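You operate a simulated robot arm through the tools that you are given. There is no shell and no other tool.

The job below is to be done with a simulated robot arm. You get a single attempt, and the scene is never put back.

JOB
Put things in order on the top of the green table. At the end: the wooden box stands where the pine stamp stood; the squat can stands on top of the printed bar; the pine stamp stands where the narrow brush stood; the narrow brush stands where the squat can stood; whatever was shut is shut again. Leave all else as you found it, and nothing knocked over.
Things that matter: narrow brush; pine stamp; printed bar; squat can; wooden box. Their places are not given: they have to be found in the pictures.

It is judged by the outcome, as a careful person would: the job done as asked, and still so three seconds after it is handed in. It fails if anything else is knocked over, pushed out of place, dropped, spilled or broken.

ROBOT AND FRAMES
A 7-joint arm with a two-finger parallel gripper, fixed in place. Base frame: the origin is at the foot of the arm, x ahead of it, y to its left, z up; the work surface is at about z = 0.8. Lengths are in m, angles in degrees, forces in N, time in s.
With the tool pointing down near the work surface it reaches from about 0.24 to 0.68 m from the base axis. Its first joint turns from -66.0 to 66.0 degrees. Payload 2.4 kg.
The TCP is the grasp point between the finger pads, 0.03 m short of the fingertips. In the tool frame z runs along the fingers and y along their closing line. The gripper opens to 0.094 m. The fingers are 0.028 m wide and 0.01 m thick; the gripper's body (0.05 by 0.096 m) begins 0.055 m behind the TCP.
Orientation is told as [roll, pitch, yaw] about the base's x, y, z axes, in that order, counted from this pose: with the fingers straight down and closing along the base's y, the tool's x points along the base's -x, its y along +y and its z along -z.

CONTROLS
- The arm moves only by the tool send_rows. Its argument "moves" is one flat list of numbers, 6 for each row, row after row: the shift along the tool's x, y, z in units of 40 mm (1.0 is 40 mm), then the turn, a rotation vector about the tool's x, y, z in units of 4 degrees (1.0 is 4 degrees). In form: [dx, dy, dz, wx, wy, wz, dx, dy, dz, wx, wy, wz, ...]. A call has 1 to 20 rows; each row shifts and turns the commanded pose from where the row before left it, along the tool's axes as they then stand. "claw" is the opening, from 0 (shut) to 1 (fully open), set as the call begins (left out, the last holds). A call with a number of a shift or a turn outside -1 to 1 is refused whole. Each row takes 0.2 s and may step no farther than 0.05 m and 8.6 degrees from the row before; otherwise, or with a gripper value out of range, the whole call is refused. A pose out of reach is approached as far as the arm can. The call stops where the force on the tool passes 40 N (or 10 N more than at its start, if that is more) or the arm is blocked; 0.2 s more then pass. Each finger travels about 0.153 m/s and halts on what it meets, pressing with about 22 N; the grip force reading is that of the motor and also rises with nothing between the fingers. The clock runs only during rows and for 0.2 s after the last one: add rows that do not move to give the fingers time. It gives the time, the measured TCP pose, the force on the tool (base axes), the opening and the grip force at its end, in the units of the frame above (readings bear some noise), with the torque about the TCP (base axes, N m) and any sound that the robot's microphone picked up.
- Cameras (640 x 400 px; columns grow to the right, rows downward): "scene" is fixed at [0.0388, 0.483, 1.4296]; the picture's right is [-0.70, -0.72, 0.00], its down [-0.50, 0.49, -0.71] and it looks along [0.51, -0.50, -0.70] (base axes); focal length 339 px, centre (320, 200). "wrist" rides on the gripper at [0.076, 0.014, -0.102] in the tool frame; the picture's right is [-0.18, 0.98, 0.00], its down [-0.75, -0.14, -0.64] and it looks along [-0.63, -0.12, 0.77] (tool axes); focal length 243 px, centre (320, 200).
- snapshot(camera): a new picture of that camera. It takes no simulated time.
- probe_pixels(camera, pixels): there is no depth. For up to 12 entries [column, row, z] of the newest picture of that camera ("zoom" is the newest enlarged one), the place [x, y] in the base frame at which the ray of that pixel passes the height z, good to about 0.002 m. It takes no simulated time.
- inspect(camera, box): a new picture of the part [left, top, right, bottom] of that camera's present view, enlarged. It takes no simulated time.
- job_done(): hands the job in; it is judged then, once.

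Leave the gripper open and the arm clear of the work at the hand-in unless told otherwise.

The tools are called after "Emit:" as a command line: name --argument value ..., lists and objects as JSON in quotes. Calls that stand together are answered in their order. send_rows: Moves the arm, as the interface text tells. Its arguments: {"type":"object","properties":{"moves":{"type":"array","items":{"type":"number"}},"claw":{"type":"number"}},"required":["moves"]} The other tools are called the same way: snapshot (camera) takes a picture; probe_pixels (camera, pixels) gives the place at which the rays of pixels pass given heights; inspect (camera, box) takes an enlarged picture of a part of a camera's view; job_done () hands the job in.

At the start:

```text
time: 0.0
position: [0.3035, 0.1582, 1.0766]
tcp_rot: [0.0, -0.1, -0.1]
force: [-0.1, -0.2, 0.6]
torque: [0.0, -0.02, -0.02]
width: 0.0938
gripper_force: 0.1
```

scene: 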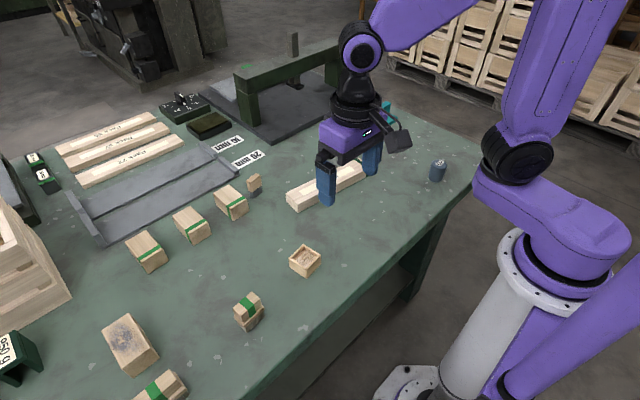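
wrist: 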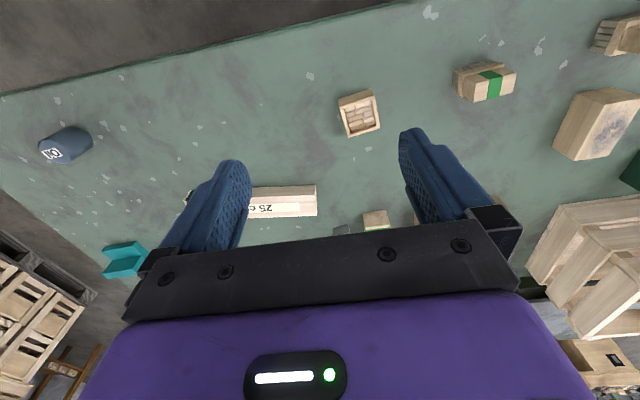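

I see a green table with many objects. I will enlarge parts of the scene to identify the brush, stamp, bar, can, and box.

Emit:
inspect --camera "scene" --box '[220, 130, 480, 340]'

Emit:
inspect --camera "scene" --box '[0, 200, 280, 400]'

Emit:
inspect --camera "scene" --box '[0, 60, 280, 260]'

Emit:
inspect --camera "wrist" --box '[320, 0, 640, 240]'

Emit:
inspect --camera "wrist" --box '[0, 80, 320, 300]'

```text
1.90 times, centred on (350, 235) of scene
```

zoom: 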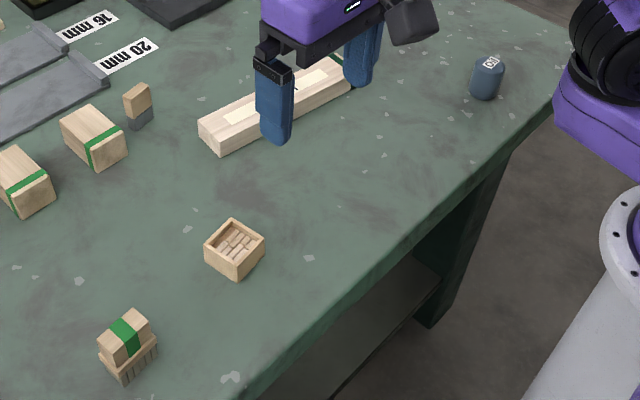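

```text
2.00 times, centred on (140, 300) of scene
```

zoom: 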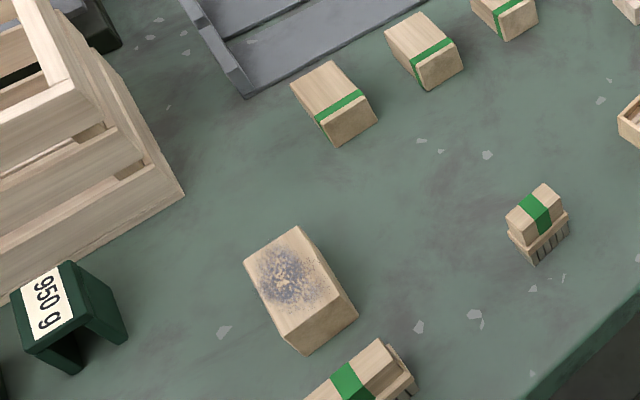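

```text
2.00 times, centred on (140, 160) of scene
```

zoom: 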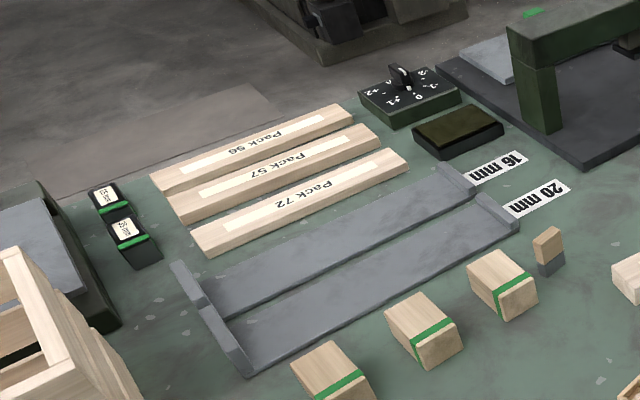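

```text
1.67 times, centred on (480, 120) of wrist
```

zoom: 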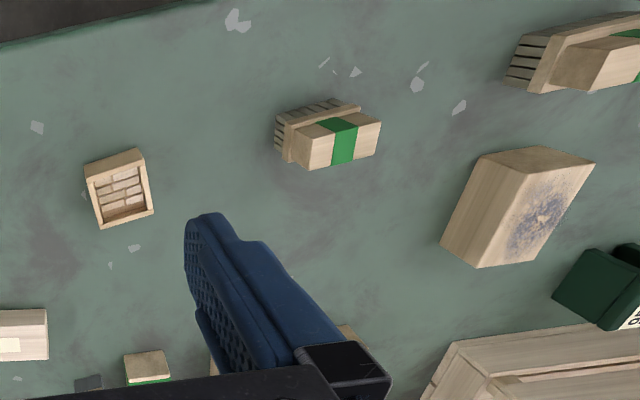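

```text
1.82 times, centred on (160, 190) of wrist
```

zoom: 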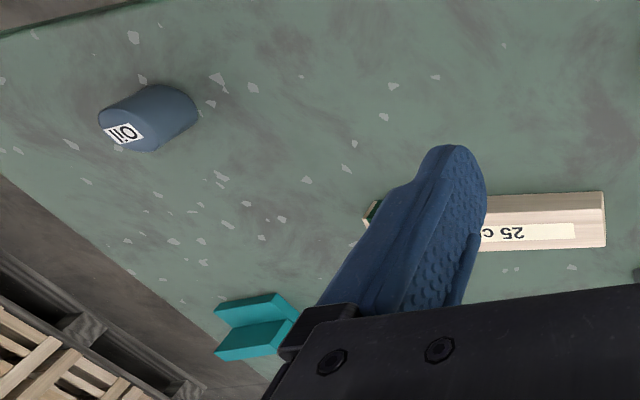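

I'll enlarge further the small individual objects to tell stamp, brush and box apart.

Emit:
inspect --camera "scene" --box '[215, 270, 295, 345]'

Emit:
inspect --camera "scene" --box '[270, 225, 340, 295]'

Emit:
inspect --camera "scene" --box '[80, 300, 210, 400]'

Emit:
inspect --camera "scene" --box '[220, 150, 300, 220]'

Emit:
inspect --camera "wrist" --box '[540, 0, 640, 70]'

Emit:
inspect --camera "wrist" --box '[320, 70, 400, 150]'

```text
5.33 times, centred on (255, 308) of scene
```

zoom: 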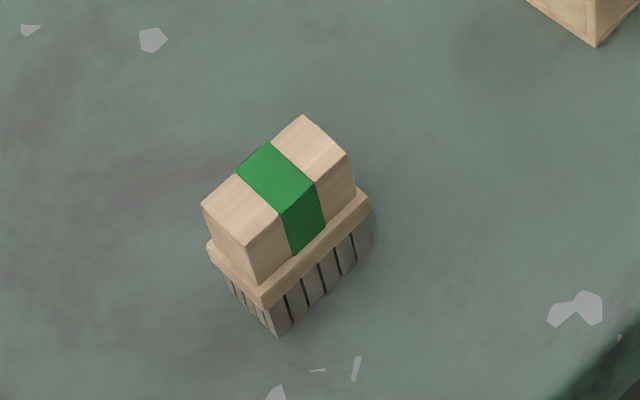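

```text
5.71 times, centred on (305, 260) of scene
```

zoom: 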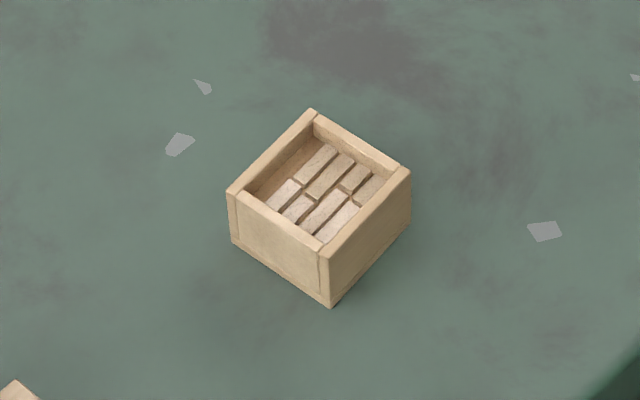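

```text
4.00 times, centred on (145, 350) of scene
```

zoom: 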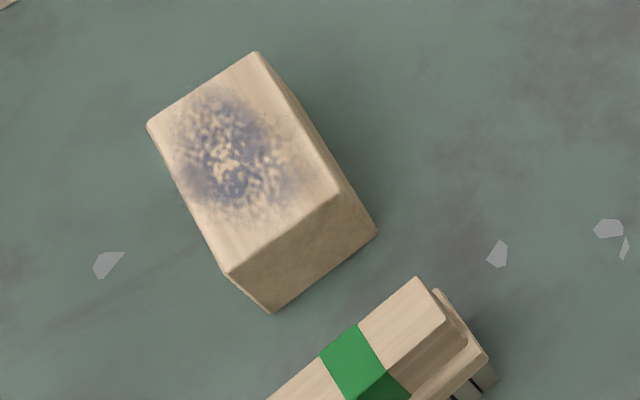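

```text
5.71 times, centred on (260, 185) of scene
```

zoom: 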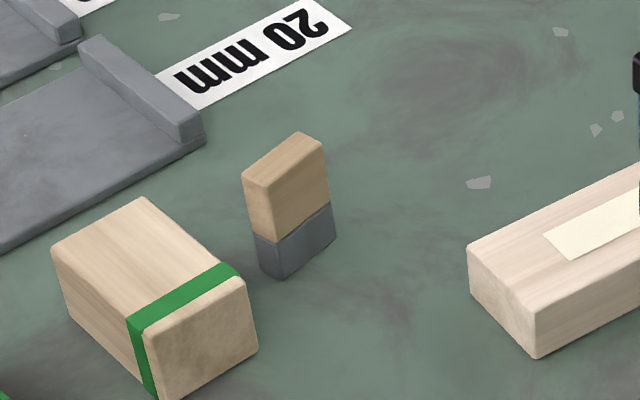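

```text
5.71 times, centred on (590, 35) of wrist
```

zoom: 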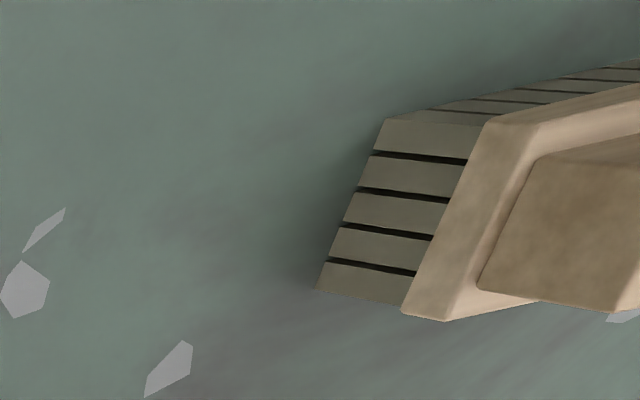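

```text
5.00 times, centred on (360, 110) of wrist
```

zoom: 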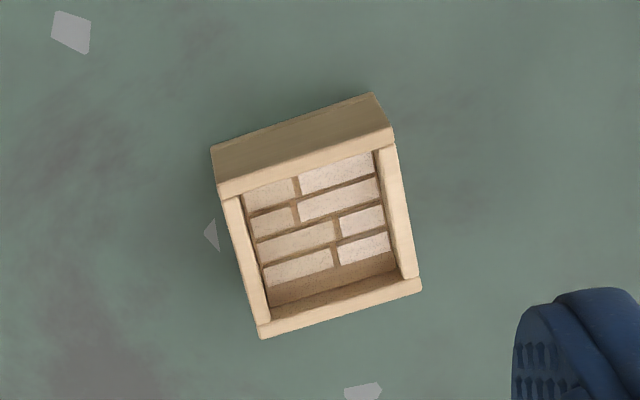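

The open tray with little bricks at scene (305,260) looks like the wooden box, the grey-footed pine piece at (254,183) like a stamp, the small bristled one at (248,311) like the narrow brush, the "Oil" cylinder at (438,170) like the can, and the bar at (325,187) is hidden by the gripper. I'll probe ground positions first.

Emit:
snapshot --camera "scene"

Emit:
probe_pixels --camera "scene" --pixels '[[305, 270, 0.8], [248, 322, 0.8], [130, 350, 0.8], [255, 193, 0.8], [438, 180, 0.8], [300, 208, 0.8], [362, 175, 0.8], [165, 395, 0.8], [231, 210, 0.8], [185, 140, 0.8], [75, 295, 0.8], [395, 300, 0.8]]'

```text
taken
```

scene: 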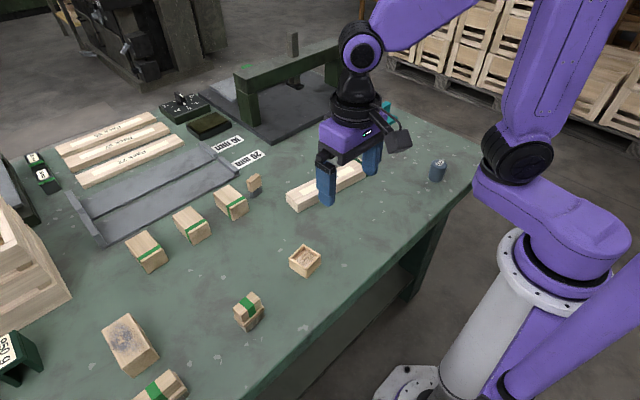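

```text
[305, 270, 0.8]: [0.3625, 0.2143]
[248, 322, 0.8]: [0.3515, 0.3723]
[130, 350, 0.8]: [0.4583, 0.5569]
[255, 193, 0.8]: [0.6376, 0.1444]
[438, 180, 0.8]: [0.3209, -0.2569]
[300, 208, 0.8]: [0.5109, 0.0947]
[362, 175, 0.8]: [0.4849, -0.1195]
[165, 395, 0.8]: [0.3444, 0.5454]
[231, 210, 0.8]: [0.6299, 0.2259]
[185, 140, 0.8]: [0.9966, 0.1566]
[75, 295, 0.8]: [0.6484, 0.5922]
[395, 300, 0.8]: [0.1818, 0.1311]
```

The smudged block at (130,343) is about 0.72 m from the base, out of reach. The grey-footed pine piece (0.638,0.144) is within reach, so that is the stamp. I'll swing the arm high toward the can (y about -0.257), which should uncover the bar in the scene picture.

Emit:
send_rows --moves '[-0.04, -0.95, 0, 0, 0, 0, -0.04, -0.95, 0, 0, 0, 0, -0.04, -0.95, 0, 0, 0, 0, -0.04, -0.95, 0, 0, 0, 0, -0.04, -0.95, 0, 0, 0, 0, -0.04, -0.95, 0, 0, 0, 0, -0.04, -0.95, 0, 0, 0, 0, -0.04, -0.95, 0, 0, 0, 0, -0.04, -0.95, 0, 0, 0, 0, -0.04, -0.95, 0, 0, 0, 0, -0.04, -0.9, 0, 0, 0, 0]' --claw 1

Emit:
snapshot --camera "scene"

Emit:
snapshot --camera "wrist"

```text
time: 2.4
position: [0.3219, -0.2588, 1.0777]
tcp_rot: [0.0, 0.0, 0.0]
force: [0.0, 0.4, -0.9]
torque: [0.06, 0.0, 0.01]
width: 0.0939
gripper_force: 0.1
```

```text
taken
```

scene: 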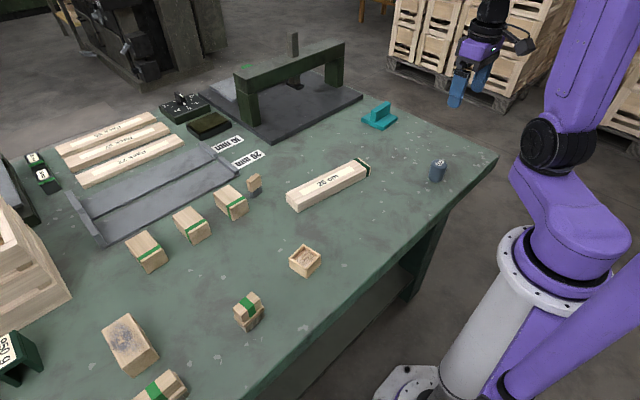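

```text
taken
```

wrist: 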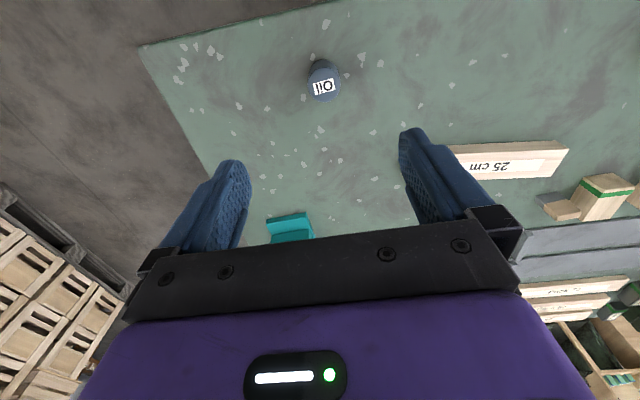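

Now the bar is clear: a single bar printed "25 cm" with a green end, around scene (327,186). I'll enlarge the bar, can, stamp and turquoise piece.

Emit:
inspect --camera "scene" --box '[270, 145, 390, 220]'

Emit:
probe_pixels --camera "zoom" --pixels '[[320, 200, 0.8]]'

Emit:
inspect --camera "scene" --box '[400, 140, 480, 200]'

Emit:
inspect --camera "wrist" --box '[280, 40, 370, 120]'

Emit:
inspect --camera "wrist" --box '[430, 120, 640, 240]'

```text
5.33 times, centred on (330, 182) of scene
```

zoom: 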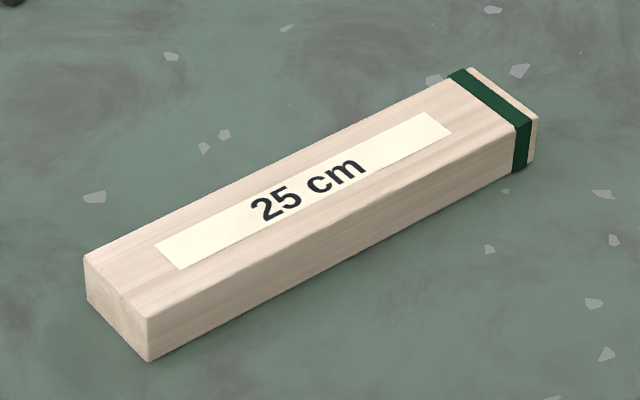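

```text
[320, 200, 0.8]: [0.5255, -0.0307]
```

```text
6.67 times, centred on (440, 170) of scene
```

zoom: 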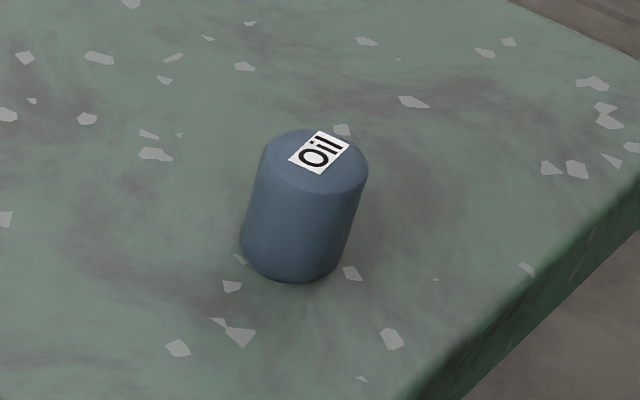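

```text
5.00 times, centred on (325, 80) of wrist
```

zoom: 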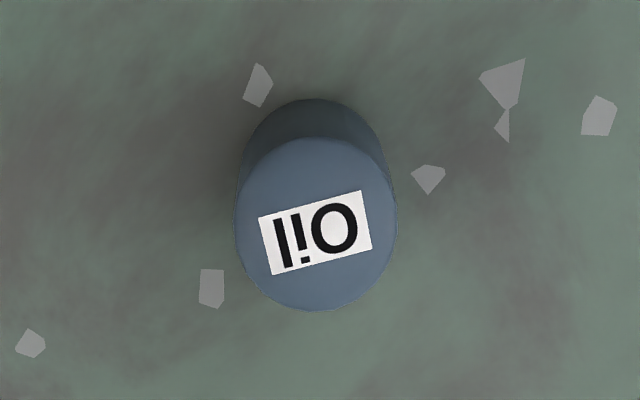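

```text
3.05 times, centred on (535, 180) of wrist
```

zoom: 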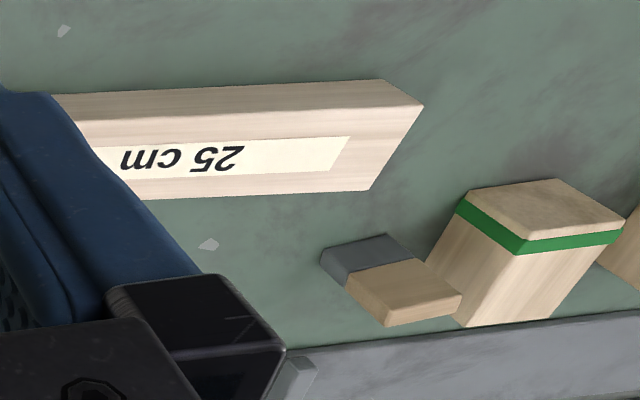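

I'll zoom on the can in the scene view and probe its base and top at several heights to get its centre, height and diameter.

Emit:
inspect --camera "scene" --box '[400, 140, 480, 200]'

Emit:
probe_pixels --camera "zoom" --pixels '[[293, 247, 0.8], [240, 240, 0.8], [295, 282, 0.8], [345, 258, 0.8], [315, 161, 0.84], [315, 161, 0.85], [315, 161, 0.86], [262, 150, 0.85], [368, 172, 0.85], [318, 128, 0.85], [312, 193, 0.85]]'

Emit:
inspect --camera "wrist" --box '[280, 40, 370, 120]'

Emit:
probe_pixels --camera "zoom" --pixels '[[314, 98, 0.8], [315, 225, 0.84], [315, 225, 0.85], [315, 225, 0.86], [234, 225, 0.85], [397, 225, 0.85], [315, 310, 0.85], [315, 137, 0.85]]'

```text
6.67 times, centred on (440, 170) of scene
```

zoom: 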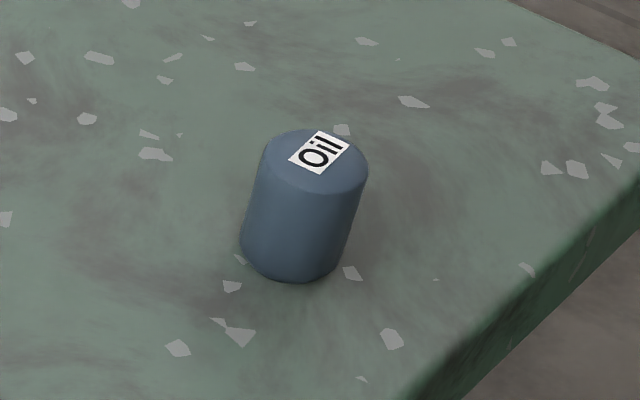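

```text
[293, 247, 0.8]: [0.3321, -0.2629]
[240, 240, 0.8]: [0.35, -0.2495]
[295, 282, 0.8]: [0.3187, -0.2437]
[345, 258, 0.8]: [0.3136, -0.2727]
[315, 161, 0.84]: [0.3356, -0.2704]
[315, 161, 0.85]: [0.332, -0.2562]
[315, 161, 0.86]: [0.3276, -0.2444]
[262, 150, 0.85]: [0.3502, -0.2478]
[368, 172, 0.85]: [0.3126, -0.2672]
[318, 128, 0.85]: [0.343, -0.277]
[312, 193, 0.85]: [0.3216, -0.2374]
```

```text
5.00 times, centred on (325, 80) of wrist
```

zoom: 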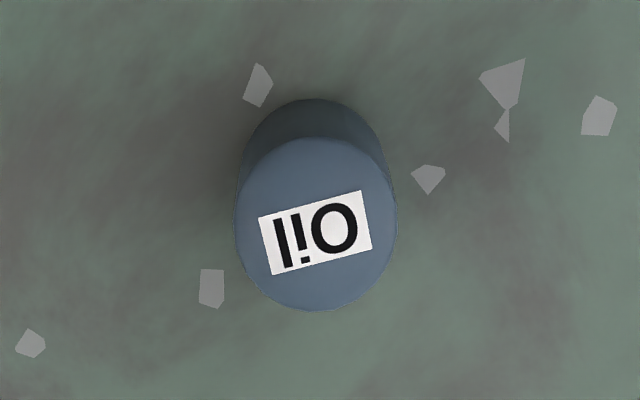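

```text
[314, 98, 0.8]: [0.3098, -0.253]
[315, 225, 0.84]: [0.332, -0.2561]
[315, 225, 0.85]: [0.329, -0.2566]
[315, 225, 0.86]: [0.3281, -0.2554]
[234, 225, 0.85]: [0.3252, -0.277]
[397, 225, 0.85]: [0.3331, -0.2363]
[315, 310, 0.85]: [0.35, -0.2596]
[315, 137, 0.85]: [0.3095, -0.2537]
```

Can: centre about (0.330,-0.2565), top about z=0.85, diameter about 0.042. Now the bar: probing corners on a zoom.

Emit:
inspect --camera "scene" --box '[270, 145, 390, 220]'

Emit:
probe_pixels --camera "zoom" --pixels '[[150, 362, 0.8], [148, 318, 0.82], [148, 318, 0.83], [148, 318, 0.84], [84, 256, 0.83], [470, 68, 0.83], [538, 117, 0.83], [536, 160, 0.8], [87, 300, 0.8], [305, 190, 0.83]]'

Emit:
inspect --camera "scene" --box '[220, 150, 300, 220]'

Emit:
probe_pixels --camera "zoom" --pixels '[[278, 281, 0.8], [336, 238, 0.8], [261, 268, 0.8], [270, 188, 0.83], [270, 188, 0.84], [270, 188, 0.85], [242, 172, 0.84], [298, 131, 0.84], [324, 145, 0.84], [262, 345, 0.8], [205, 142, 0.8], [155, 400, 0.8]]'

```text
5.33 times, centred on (330, 182) of scene
```

zoom: 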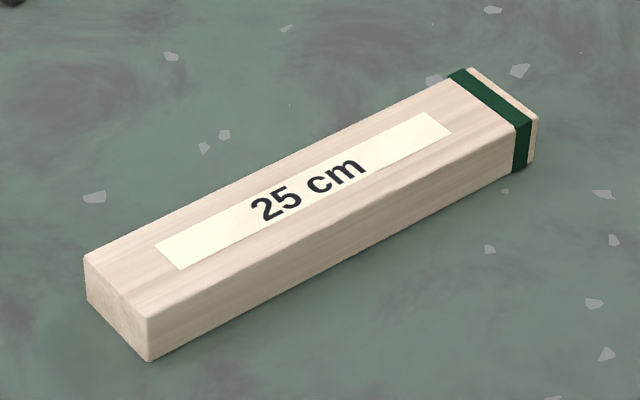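

```text
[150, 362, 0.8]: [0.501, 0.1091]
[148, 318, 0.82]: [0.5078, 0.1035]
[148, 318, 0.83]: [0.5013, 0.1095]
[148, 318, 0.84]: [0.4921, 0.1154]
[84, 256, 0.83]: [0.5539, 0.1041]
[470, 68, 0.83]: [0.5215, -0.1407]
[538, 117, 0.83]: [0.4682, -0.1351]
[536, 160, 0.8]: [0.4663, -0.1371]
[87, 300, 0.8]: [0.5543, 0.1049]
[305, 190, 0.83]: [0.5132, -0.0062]
```

```text
5.71 times, centred on (260, 185) of scene
```

zoom: 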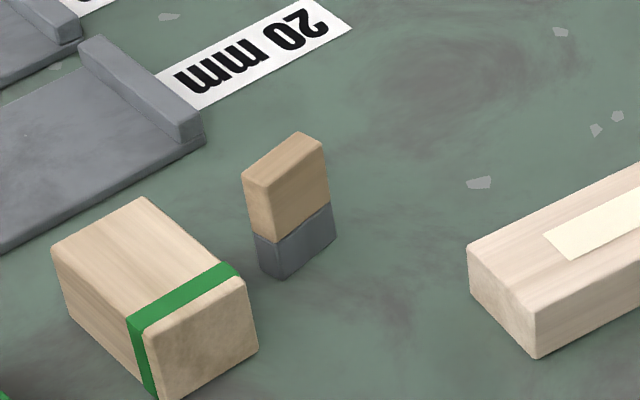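

```text
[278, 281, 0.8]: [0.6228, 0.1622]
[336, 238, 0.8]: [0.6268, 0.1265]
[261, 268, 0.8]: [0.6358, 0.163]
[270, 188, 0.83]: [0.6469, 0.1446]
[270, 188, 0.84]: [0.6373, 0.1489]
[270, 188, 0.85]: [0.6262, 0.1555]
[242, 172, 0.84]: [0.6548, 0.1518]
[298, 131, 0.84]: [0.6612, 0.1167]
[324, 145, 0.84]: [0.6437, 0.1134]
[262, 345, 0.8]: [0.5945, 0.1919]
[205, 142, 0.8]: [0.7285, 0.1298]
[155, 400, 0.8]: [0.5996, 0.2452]
```

Bar: about 0.25 x 0.053, top z=0.83, centre near (0.511,-0.0155). Stamp: about 0.036 x 0.016, standing at roughly (0.632,0.143), top about z=0.855. Next: brush and box dimensions.

Emit:
inspect --camera "scene" --box '[215, 270, 295, 345]'

Emit:
probe_pixels --camera "zoom" --pixels '[[278, 337, 0.8], [370, 250, 0.8], [228, 287, 0.8], [262, 300, 0.82], [370, 202, 0.82], [207, 243, 0.82], [248, 245, 0.84], [248, 245, 0.85], [303, 115, 0.85], [349, 156, 0.85], [201, 205, 0.85]]'

Emit:
inspect --camera "scene" --box '[270, 225, 340, 295]'

Emit:
probe_pixels --camera "zoom" --pixels '[[330, 308, 0.8], [231, 242, 0.8], [409, 222, 0.8], [318, 254, 0.82], [318, 254, 0.83], [318, 254, 0.84], [226, 194, 0.83], [312, 108, 0.83], [411, 170, 0.83], [318, 245, 0.82]]'

```text
5.33 times, centred on (255, 308) of scene
```

zoom: 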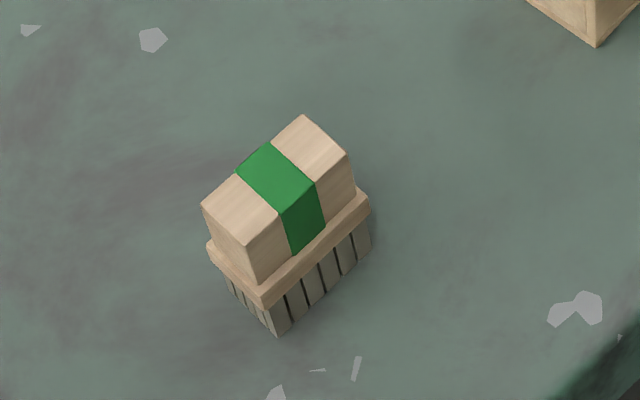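

```text
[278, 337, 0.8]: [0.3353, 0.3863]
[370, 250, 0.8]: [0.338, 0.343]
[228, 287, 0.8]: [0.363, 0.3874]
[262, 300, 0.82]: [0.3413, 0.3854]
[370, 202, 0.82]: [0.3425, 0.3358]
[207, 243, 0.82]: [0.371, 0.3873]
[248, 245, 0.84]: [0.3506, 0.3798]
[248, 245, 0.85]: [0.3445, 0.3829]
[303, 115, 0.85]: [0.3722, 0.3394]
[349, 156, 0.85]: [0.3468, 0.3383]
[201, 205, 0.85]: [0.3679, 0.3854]
```

```text
5.71 times, centred on (305, 260) of scene
```

zoom: 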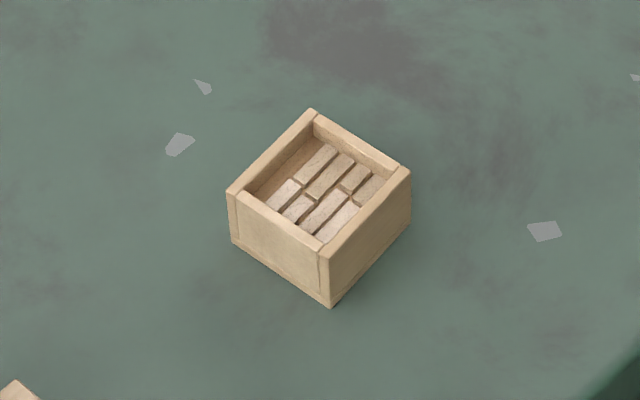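

```text
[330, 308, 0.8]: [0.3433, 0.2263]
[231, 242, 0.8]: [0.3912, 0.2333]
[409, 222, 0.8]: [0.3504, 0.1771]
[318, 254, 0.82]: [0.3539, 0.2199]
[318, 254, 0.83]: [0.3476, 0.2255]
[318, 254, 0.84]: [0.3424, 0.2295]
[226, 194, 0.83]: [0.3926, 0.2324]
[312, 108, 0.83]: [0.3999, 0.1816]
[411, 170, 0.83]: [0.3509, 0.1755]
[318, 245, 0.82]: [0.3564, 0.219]
```

Box: about 0.05 x 0.049, height about 0.034, centre about (0.371,0.205). Brush: centre about (0.352,0.364), height about 0.055. Order: can onto bar, brush to can's spot, stamp to brush's spot, box to stamp's spot. Now I descend over the can to z=0.92 and check alignment.

Emit:
send_rows --moves '[-0.1, 0.03, 0.8, 0, 0, 0, -0.115, 0.03, 0.8, 0, 0, 0, 0, 0, 0.8, 0, 0, 0, 0, 0, 0.8, 0, 0, 0, 0, 0, 0.74, 0, 0, 0, 0, 0, 0, 0, 0, 0]' --claw 1

Emit:
snapshot --camera "wrist"

Emit:
snapshot --camera "scene"

```text
time: 3.8
position: [0.3303, -0.2563, 0.9188]
tcp_rot: [0.0, 0.0, -0.1]
force: [-0.2, 0.8, 0.7]
torque: [0.05, 0.0, -0.02]
width: 0.0941
gripper_force: 0.1
```

```text
taken
```

wrist: 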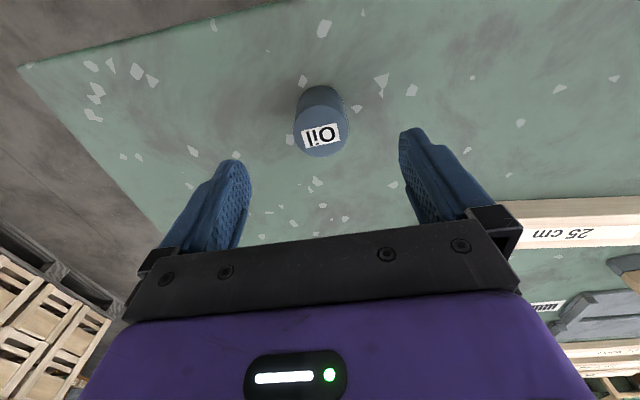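

```text
taken
```

scene: 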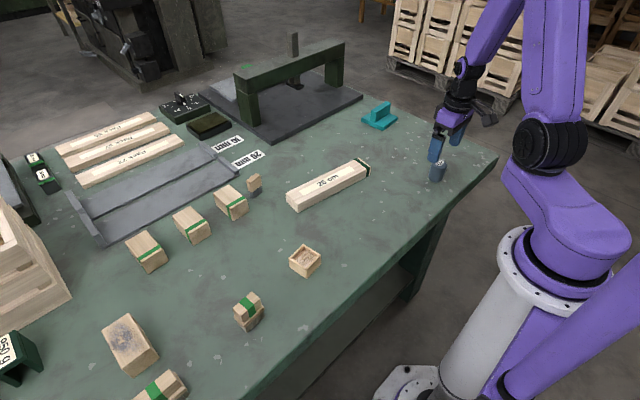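

The can top's centre in the wrist picture is about (321,132). Probing it to confirm the alignment.

Emit:
probe_pixels --camera "wrist" --pixels '[[321, 132, 0.85], [293, 132, 0.85], [349, 132, 0.85], [321, 157, 0.85], [321, 106, 0.85], [322, 86, 0.8]]'

```text
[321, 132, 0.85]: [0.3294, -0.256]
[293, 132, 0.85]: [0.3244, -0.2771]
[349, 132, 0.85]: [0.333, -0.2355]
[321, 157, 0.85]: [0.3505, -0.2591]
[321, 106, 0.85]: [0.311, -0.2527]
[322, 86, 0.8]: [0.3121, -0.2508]
```

Aligned on (0.330,-0.256). Descending straight to z about 0.839 with the fingers open.

Emit:
send_rows --moves '[0, 0, 0.5, 0, 0, 0, 0, 0, 0.5, 0, 0, 0, 0, 0, 0.5, 0, 0, 0, 0, 0, 0.5, 0, 0, 0, 0, 0, 0, 0, 0, 0]' --claw 1

```text
time: 5.0
position: [0.3291, -0.2559, 0.839]
tcp_rot: [0.0, 0.1, 0.0]
force: [-0.6, 1.1, 0.4]
torque: [0.02, 0.01, -0.02]
width: 0.0938
gripper_force: 0.0
```

Nothing touched. Closing the fingers on the can.

Emit:
send_rows --moves '[0, 0, 0, 0, 0, 0, 0, 0, 0, 0, 0, 0, 0, 0, 0, 0, 0, 0, 0, 0, 0, 0, 0, 0]' --claw 0

```text
time: 6.0
position: [0.3296, -0.2554, 0.8389]
tcp_rot: [0.0, 0.1, 0.0]
force: [0.1, -0.3, 1.4]
torque: [0.0, -0.01, -0.01]
width: 0.0412
gripper_force: 22.3
```

The can is gripped (width 0.041). Lifting straight up 0.12 m and checking.

Emit:
send_rows --moves '[0, 0, -0.5, 0, 0, 0, 0, 0, -0.8, 0, 0, 0, 0, 0, -0.9, 0, 0, 0, 0, 0, -0.8, 0, 0, 0, 0, 0, 0, 0, 0, 0]' --claw 0

Emit:
snapshot --camera "wrist"

```text
time: 7.2
position: [0.3281, -0.2562, 0.9597]
tcp_rot: [0.0, 0.0, 0.0]
force: [0.0, 0.7, -1.0]
torque: [-0.03, 0.01, 0.04]
width: 0.0409
gripper_force: 22.4
```

```text
taken
```

wrist: 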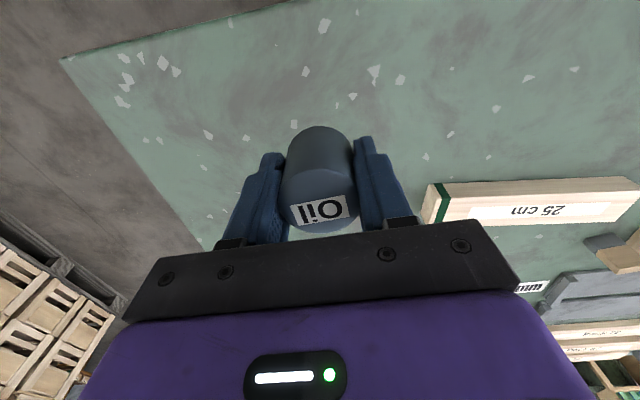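

The can is held upright. Carrying it at this height to above the bar's centre (0.511,-0.0155).

Emit:
send_rows --moves '[-0.3, 0.4, 0, 0, 0, 0, -0.567, 0.751, 0, 0, 0, 0, -0.567, 0.751, 0, 0, 0, 0, -0.567, 0.751, 0, 0, 0, 0, -0.567, 0.751, 0, 0, 0, 0, -0.567, 0.751, 0, 0, 0, 0, -0.567, 0.751, 0, 0, 0, 0, -0.5, 0.68, 0, 0, 0, 0, -0.335, 0.43, 0, 0, 0, 0, 0, 0, 0, 0, 0, 0]' --claw 0

Emit:
snapshot --camera "wrist"

Emit:
snapshot --camera "scene"

```text
time: 9.4
position: [0.5118, -0.0155, 0.9599]
tcp_rot: [0.0, 0.0, -0.1]
force: [-0.6, -0.2, -0.9]
torque: [-0.01, 0.01, 0.01]
width: 0.041
gripper_force: 22.7
```

```text
taken
```

wrist: 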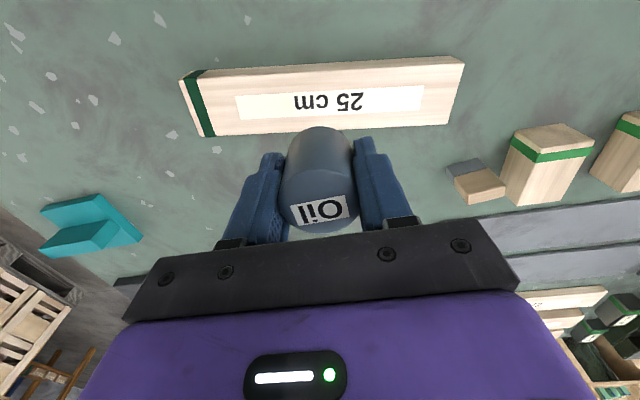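

```text
taken
```

scene: 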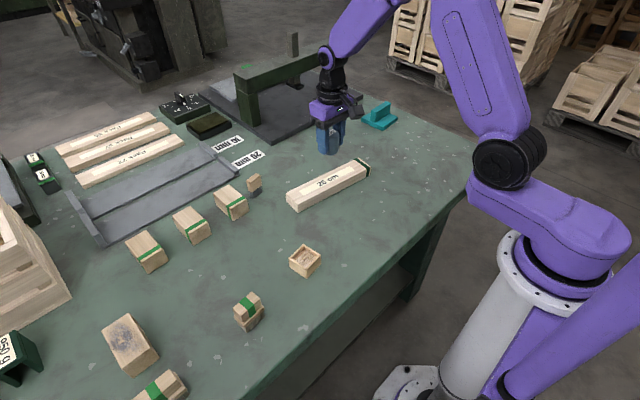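

I'll verify the bar's position from the wrist view (bar between about (180,80) and (464,125)).

Emit:
inspect --camera "wrist" --box '[170, 40, 480, 150]'

Emit:
probe_pixels --camera "wrist" --pixels '[[180, 80, 0.83], [205, 136, 0.83], [464, 60, 0.83], [448, 125, 0.83], [321, 66, 0.8], [321, 72, 0.83]]'

```text
2.06 times, centred on (325, 95) of wrist
```

zoom: 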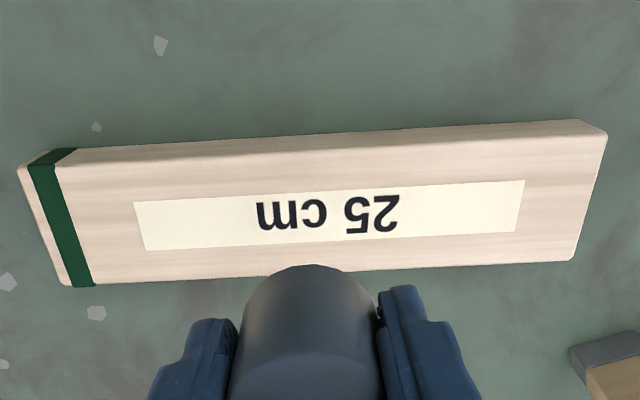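

```text
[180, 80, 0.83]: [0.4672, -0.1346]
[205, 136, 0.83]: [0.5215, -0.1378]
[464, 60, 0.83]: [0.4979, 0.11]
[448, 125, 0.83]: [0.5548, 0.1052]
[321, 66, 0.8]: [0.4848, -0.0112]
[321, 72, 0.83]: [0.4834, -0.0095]
```

Bar centre confirmed at about (0.511,-0.0145). Lowering the can to just above the bar's top.

Emit:
send_rows --moves '[0, 0, 0.6, 0, 0, 0, 0, 0, 0.6, 0, 0, 0, 0, 0, 0.5, 0, 0, 0, 0, 0, 0.35, 0, 0, 0, 0, 0, 0, 0, 0, 0]' --claw 0

```text
time: 10.6
position: [0.5112, -0.0145, 0.8773]
tcp_rot: [-0.1, 0.0, 0.0]
force: [0.0, -0.9, -1.4]
torque: [0.0, 0.01, 0.01]
width: 0.0409
gripper_force: 22.1
```

Emit:
send_rows --moves '[0, 0, 0.1, 0, 0, 0, 0, 0, 0.05, 0, 0, 0, 0, 0, 0, 0, 0, 0]' --claw 0

Emit:
inspect --camera "scene" --box '[280, 130, 400, 210]'

```text
time: 11.4
position: [0.5106, -0.0152, 0.8718]
tcp_rot: [0.0, 0.0, 0.0]
force: [0.3, 0.4, -0.7]
torque: [-0.01, 0.02, 0.0]
width: 0.0413
gripper_force: 21.7
```

```text
5.00 times, centred on (340, 170) of scene
```

zoom: 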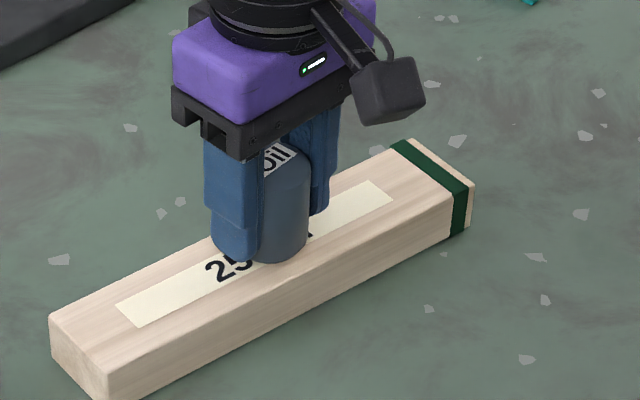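

The can is a couple of millimetres above the bar with no contact force yet. I continue down in tiny steps watching the force.

Emit:
send_rows --moves '[0, 0, 0.025, 0, 0, 0, 0, 0, 0.025, 0, 0, 0, 0, 0, 0, 0, 0, 0]' --claw 0

```text
time: 12.2
position: [0.5107, -0.016, 0.8705]
tcp_rot: [0.1, -0.1, 0.0]
force: [-2.7, 0.8, 23.1]
torque: [0.03, 0.15, 0.0]
width: 0.0413
gripper_force: 21.8
```

Contact reached (23 N upward). I ease back by under a millimetre, then open the fingers to release.

Emit:
send_rows --moves '[0, 0, -0.015, 0, 0, 0, 0, 0, 0, 0, 0, 0]' --claw 0

Emit:
send_rows --moves '[0, 0, 0, 0, 0, 0, 0, 0, 0, 0, 0, 0, 0, 0, 0, 0, 0, 0]' --claw 0.9

Emit:
inspect --camera "scene" --box '[280, 130, 400, 210]'

```text
time: 12.8
position: [0.5118, -0.0162, 0.8692]
tcp_rot: [0.0, -0.1, -0.2]
force: [2.0, -0.1, 13.9]
torque: [0.02, -0.09, -0.03]
width: 0.0409
gripper_force: 21.9
```

```text
time: 13.6
position: [0.5104, -0.0168, 0.8698]
tcp_rot: [0.0, 0.0, -0.1]
force: [0.0, 1.0, 0.3]
torque: [0.01, 0.01, -0.02]
width: 0.0846
gripper_force: 0.0
```

```text
5.00 times, centred on (340, 170) of scene
```

zoom: 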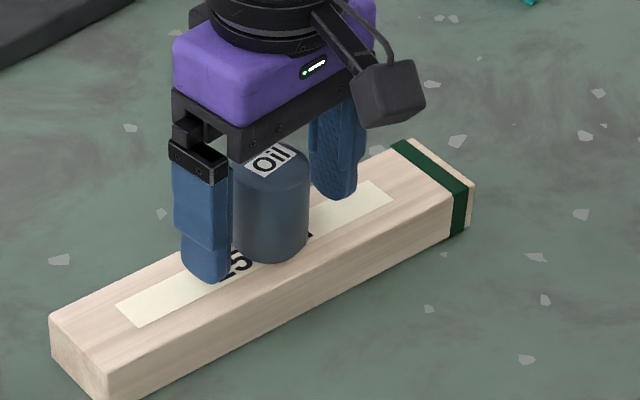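

The can stands on the bar, released. Lifting straight up to z about 1.0.

Emit:
send_rows --moves '[0, 0, -0.4, 0, 0, 0, 0, 0, -0.8, 0, 0, 0, 0, 0, -0.9, 0, 0, 0, 0, 0, -0.9, 0, 0, 0, 0, 0, -0.3, 0, 0, 0]' --claw 0.9

Emit:
send_rows --moves '[0.2, 0.4, 0, 0, 0, 0, 0.35, 0.86, 0, 0, 0, 0, 0.35, 0.86, 0, 0, 0, 0, 0.35, 0.86, 0, 0, 0, 0, 0.35, 0.86, 0, 0, 0, 0, 0.35, 0.86, 0, 0, 0, 0, 0.35, 0.86, 0, 0, 0, 0, 0.35, 0.86, 0, 0, 0, 0, 0.35, 0.86, 0, 0, 0, 0, 0.35, 0.86, 0, 0, 0, 0, 0.35, 0.86, 0, 0, 0, 0, 0.28, 0.5, 0, 0, 0, 0, 0, 0, 0, 0, 0, 0]' --claw 1

Emit:
snapshot --camera "wrist"

Emit:
snapshot --camera "scene"

```text
time: 14.8
position: [0.5094, -0.0153, 1.0018]
tcp_rot: [0.1, -0.1, 0.0]
force: [0.2, 0.0, -0.1]
torque: [-0.01, -0.03, 0.0]
width: 0.0844
gripper_force: 0.0
```

```text
time: 17.6
position: [0.3516, 0.3643, 1.0016]
tcp_rot: [0.0, 0.0, -0.1]
force: [0.9, 0.1, -0.1]
torque: [-0.01, 0.0, 0.01]
width: 0.0939
gripper_force: 0.0
```

```text
taken
```

wrist: 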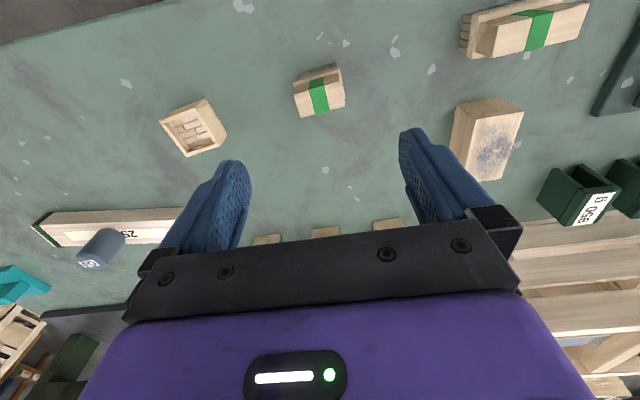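

```text
taken
```

scene: 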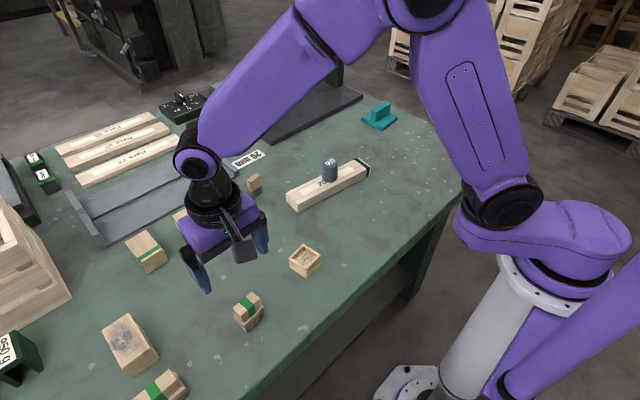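

The can stays put on the bar. Now I enlarge the brush at wrist (320,92) to measure it.

Emit:
inspect --camera "wrist" --box '[280, 55, 360, 125]'

```text
5.71 times, centred on (320, 90) of wrist
```

zoom: 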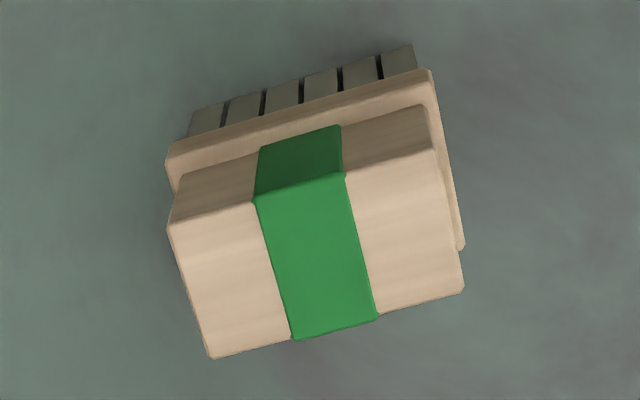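

Emit:
probe_pixels --camera "zoom" --pixels '[[168, 228, 0.855], [435, 148, 0.855], [464, 292, 0.855], [210, 358, 0.855], [168, 228, 0.845], [464, 292, 0.845], [166, 155, 0.825], [430, 70, 0.825], [465, 248, 0.825], [188, 135, 0.8], [415, 72, 0.8]]'

Emit:
inspect --camera "scene" --box '[215, 270, 295, 345]'

Emit:
probe_pixels --camera "zoom" --pixels '[[303, 115, 0.855], [349, 156, 0.855], [201, 205, 0.855], [248, 245, 0.855], [303, 115, 0.845], [349, 156, 0.845], [201, 205, 0.845], [248, 245, 0.845], [262, 298, 0.825], [370, 200, 0.825], [207, 243, 0.825]]'

```text
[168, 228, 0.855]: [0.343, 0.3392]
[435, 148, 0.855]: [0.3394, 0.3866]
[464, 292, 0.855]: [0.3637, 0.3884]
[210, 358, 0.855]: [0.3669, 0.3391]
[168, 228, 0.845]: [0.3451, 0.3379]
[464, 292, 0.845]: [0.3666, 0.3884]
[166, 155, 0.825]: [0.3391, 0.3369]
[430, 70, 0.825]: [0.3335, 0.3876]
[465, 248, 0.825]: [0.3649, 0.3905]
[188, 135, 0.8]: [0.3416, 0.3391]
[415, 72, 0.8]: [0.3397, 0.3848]
```

```text
5.33 times, centred on (255, 308) of scene
```

zoom: 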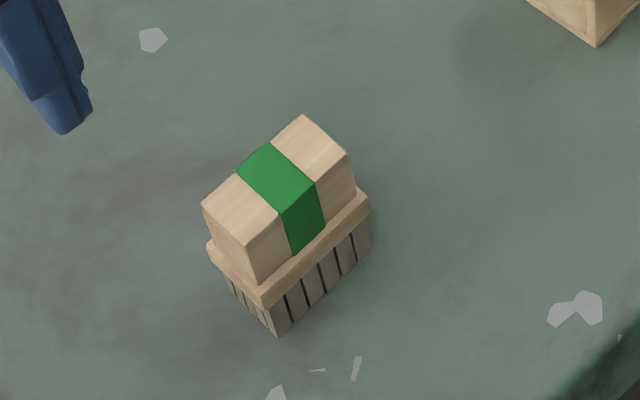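

```text
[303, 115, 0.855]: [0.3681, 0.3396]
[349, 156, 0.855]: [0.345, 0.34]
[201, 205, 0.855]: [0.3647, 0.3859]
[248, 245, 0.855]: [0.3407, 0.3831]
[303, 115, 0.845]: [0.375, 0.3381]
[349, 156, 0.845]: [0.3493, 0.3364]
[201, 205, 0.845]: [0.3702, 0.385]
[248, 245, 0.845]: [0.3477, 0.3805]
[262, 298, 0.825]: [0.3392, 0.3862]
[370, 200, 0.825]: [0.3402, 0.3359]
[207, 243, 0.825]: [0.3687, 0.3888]
```

Brush: handle 0.024 x 0.047, top z about 0.855, ledge top about 0.83, centre (0.3535,0.363), turned about +4°. I turn the gripper 4° to match and lower to z=0.92 for a check.

Emit:
send_rows --moves '[-0.05, -0.03, 0, 0, 0, -1.0, 0, 0, 0.7, 0, 0, 0, 0, 0, 0.7, 0, 0, 0, 0, 0, 0.6, 0, 0, 0, 0, 0, 0, 0, 0, 0]' --claw 1

Emit:
inspect --camera "wrist" --box '[220, 60, 440, 220]'

Emit:
inspect --camera "scene" --box '[190, 220, 310, 345]'

```text
time: 18.8
position: [0.3531, 0.3639, 0.9211]
tcp_rot: [0.0, 0.0, 4.0]
force: [0.3, 0.3, 0.3]
torque: [0.03, -0.02, 0.02]
width: 0.094
gripper_force: 0.1
```

```text
2.50 times, centred on (330, 140) of wrist
```

zoom: 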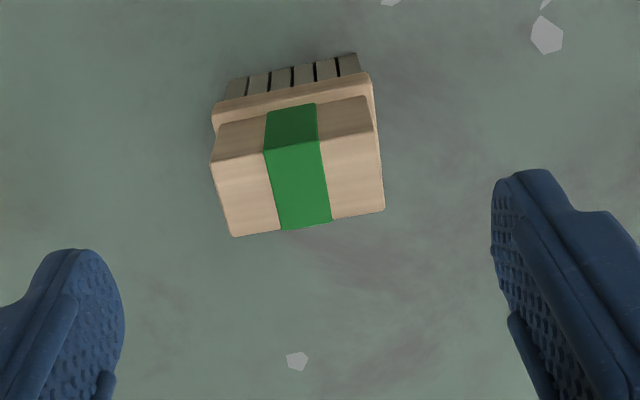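

```text
3.20 times, centred on (250, 282) of scene
```

zoom: 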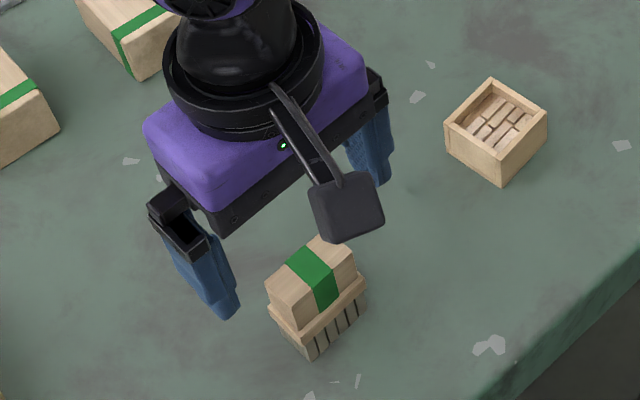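

Emit:
snapshot --camera "wrist"

Emit:
probe_pixels --camera "wrist" --pixels '[[286.8, 126, 0.855], [352.8, 113.2, 0.855], [356, 144, 0.855], [294.8, 154.8, 0.855], [287.2, 103, 0.828], [350.5, 90, 0.828], [291, 99, 0.8], [343, 82, 0.82]]'

```text
taken
```

wrist: 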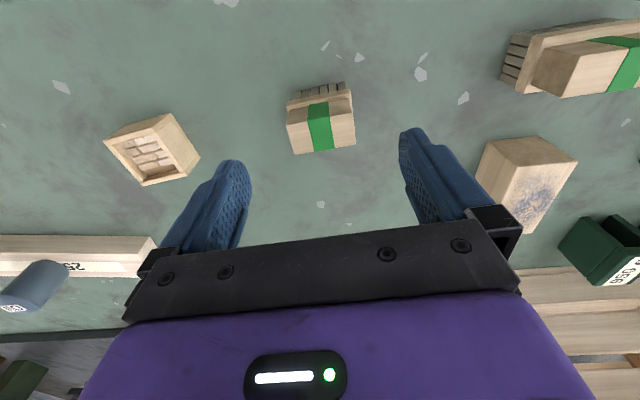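

```text
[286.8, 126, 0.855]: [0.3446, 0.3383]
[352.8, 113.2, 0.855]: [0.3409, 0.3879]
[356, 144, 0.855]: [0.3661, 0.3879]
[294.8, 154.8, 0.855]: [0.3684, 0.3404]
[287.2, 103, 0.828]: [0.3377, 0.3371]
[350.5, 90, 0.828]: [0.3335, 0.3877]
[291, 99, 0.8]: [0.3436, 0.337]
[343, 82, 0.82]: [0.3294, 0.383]
```

Centre confirmed about (0.354,0.3635). Lowering to z=0.863 so the fingertips stay just above the ledge.

Emit:
send_rows --moves '[-0.025, 0, 0.5, 0, 0, 0, 0, 0, 0.5, 0, 0, 0, 0, 0, 0.45, 0, 0, 0, 0, 0, 0, 0, 0, 0]' --claw 1

Emit:
inspect --camera "wrist" --box '[220, 60, 440, 220]'

Emit:
inspect --camera "scene" --box '[190, 240, 310, 345]'

```text
time: 19.8
position: [0.3538, 0.3635, 0.8644]
tcp_rot: [0.0, 0.1, 4.0]
force: [-0.2, 0.9, 0.4]
torque: [0.02, 0.01, 0.04]
width: 0.094
gripper_force: 0.1
```

```text
2.50 times, centred on (330, 140) of wrist
```

zoom: 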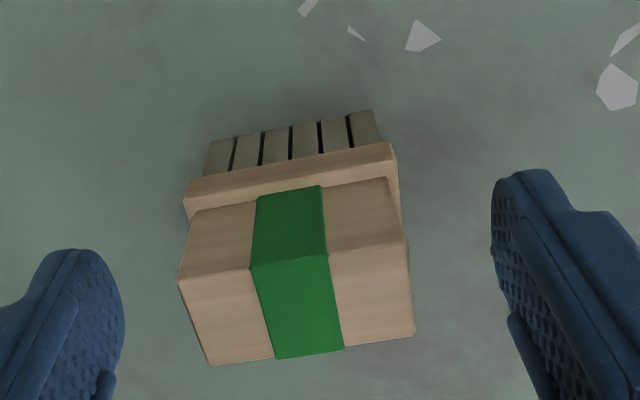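

```text
3.81 times, centred on (250, 292) of scene
```

zoom: 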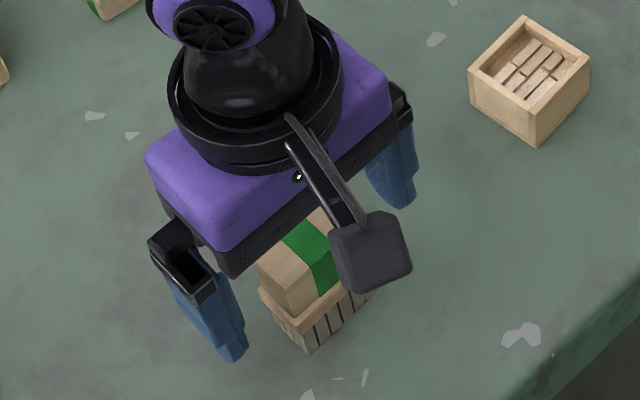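

Fingers straddle the handle. Closing now.

Emit:
send_rows --moves '[0, 0, 0, 0, 0, 0, 0, 0, 0, 0, 0, 0, 0, 0, 0, 0, 0, 0, 0, 0, 0, 0, 0, 0]' --claw 0

Emit:
inspect --camera "wrist" --box '[220, 60, 440, 220]'

```text
time: 20.8
position: [0.3553, 0.3644, 0.8642]
tcp_rot: [0.0, 0.0, 4.0]
force: [0.9, -0.6, -0.2]
torque: [0.04, -0.01, 0.02]
width: 0.0498
gripper_force: 21.4
```

```text
2.50 times, centred on (330, 140) of wrist
```

zoom: 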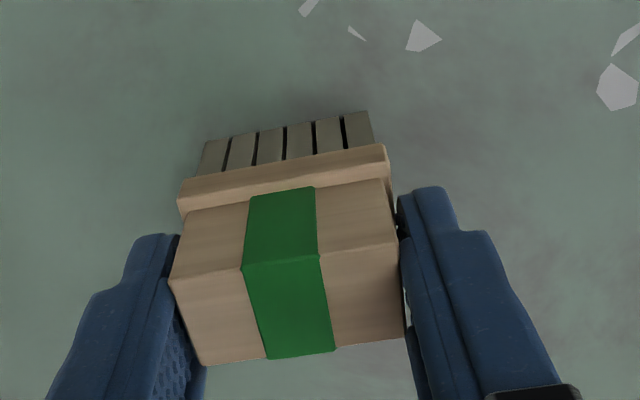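

Gripped at width 0.050. Lifting a little and checking that the brush comes along level.

Emit:
send_rows --moves '[0, 0, -0.4, 0, 0, 0, 0, 0, -0.6, 0, 0, 0, 0, 0, 0, 0, 0, 0]' --claw 0

Emit:
inspect --camera "wrist" --box '[220, 60, 440, 220]'

Emit:
inspect --camera "scene" --box '[190, 220, 310, 345]'

```text
time: 21.6
position: [0.3542, 0.3629, 0.9037]
tcp_rot: [0.0, 0.1, 4.0]
force: [-0.3, 0.6, -1.4]
torque: [0.04, 0.0, -0.03]
width: 0.0499
gripper_force: 21.6
```

```text
2.50 times, centred on (330, 140) of wrist
```

zoom: 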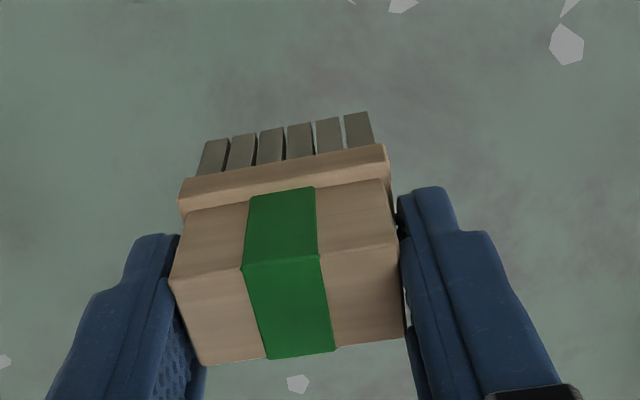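

```text
3.20 times, centred on (250, 282) of scene
```

zoom: 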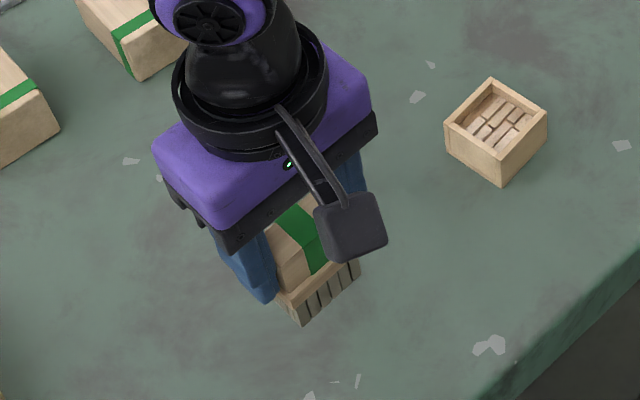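

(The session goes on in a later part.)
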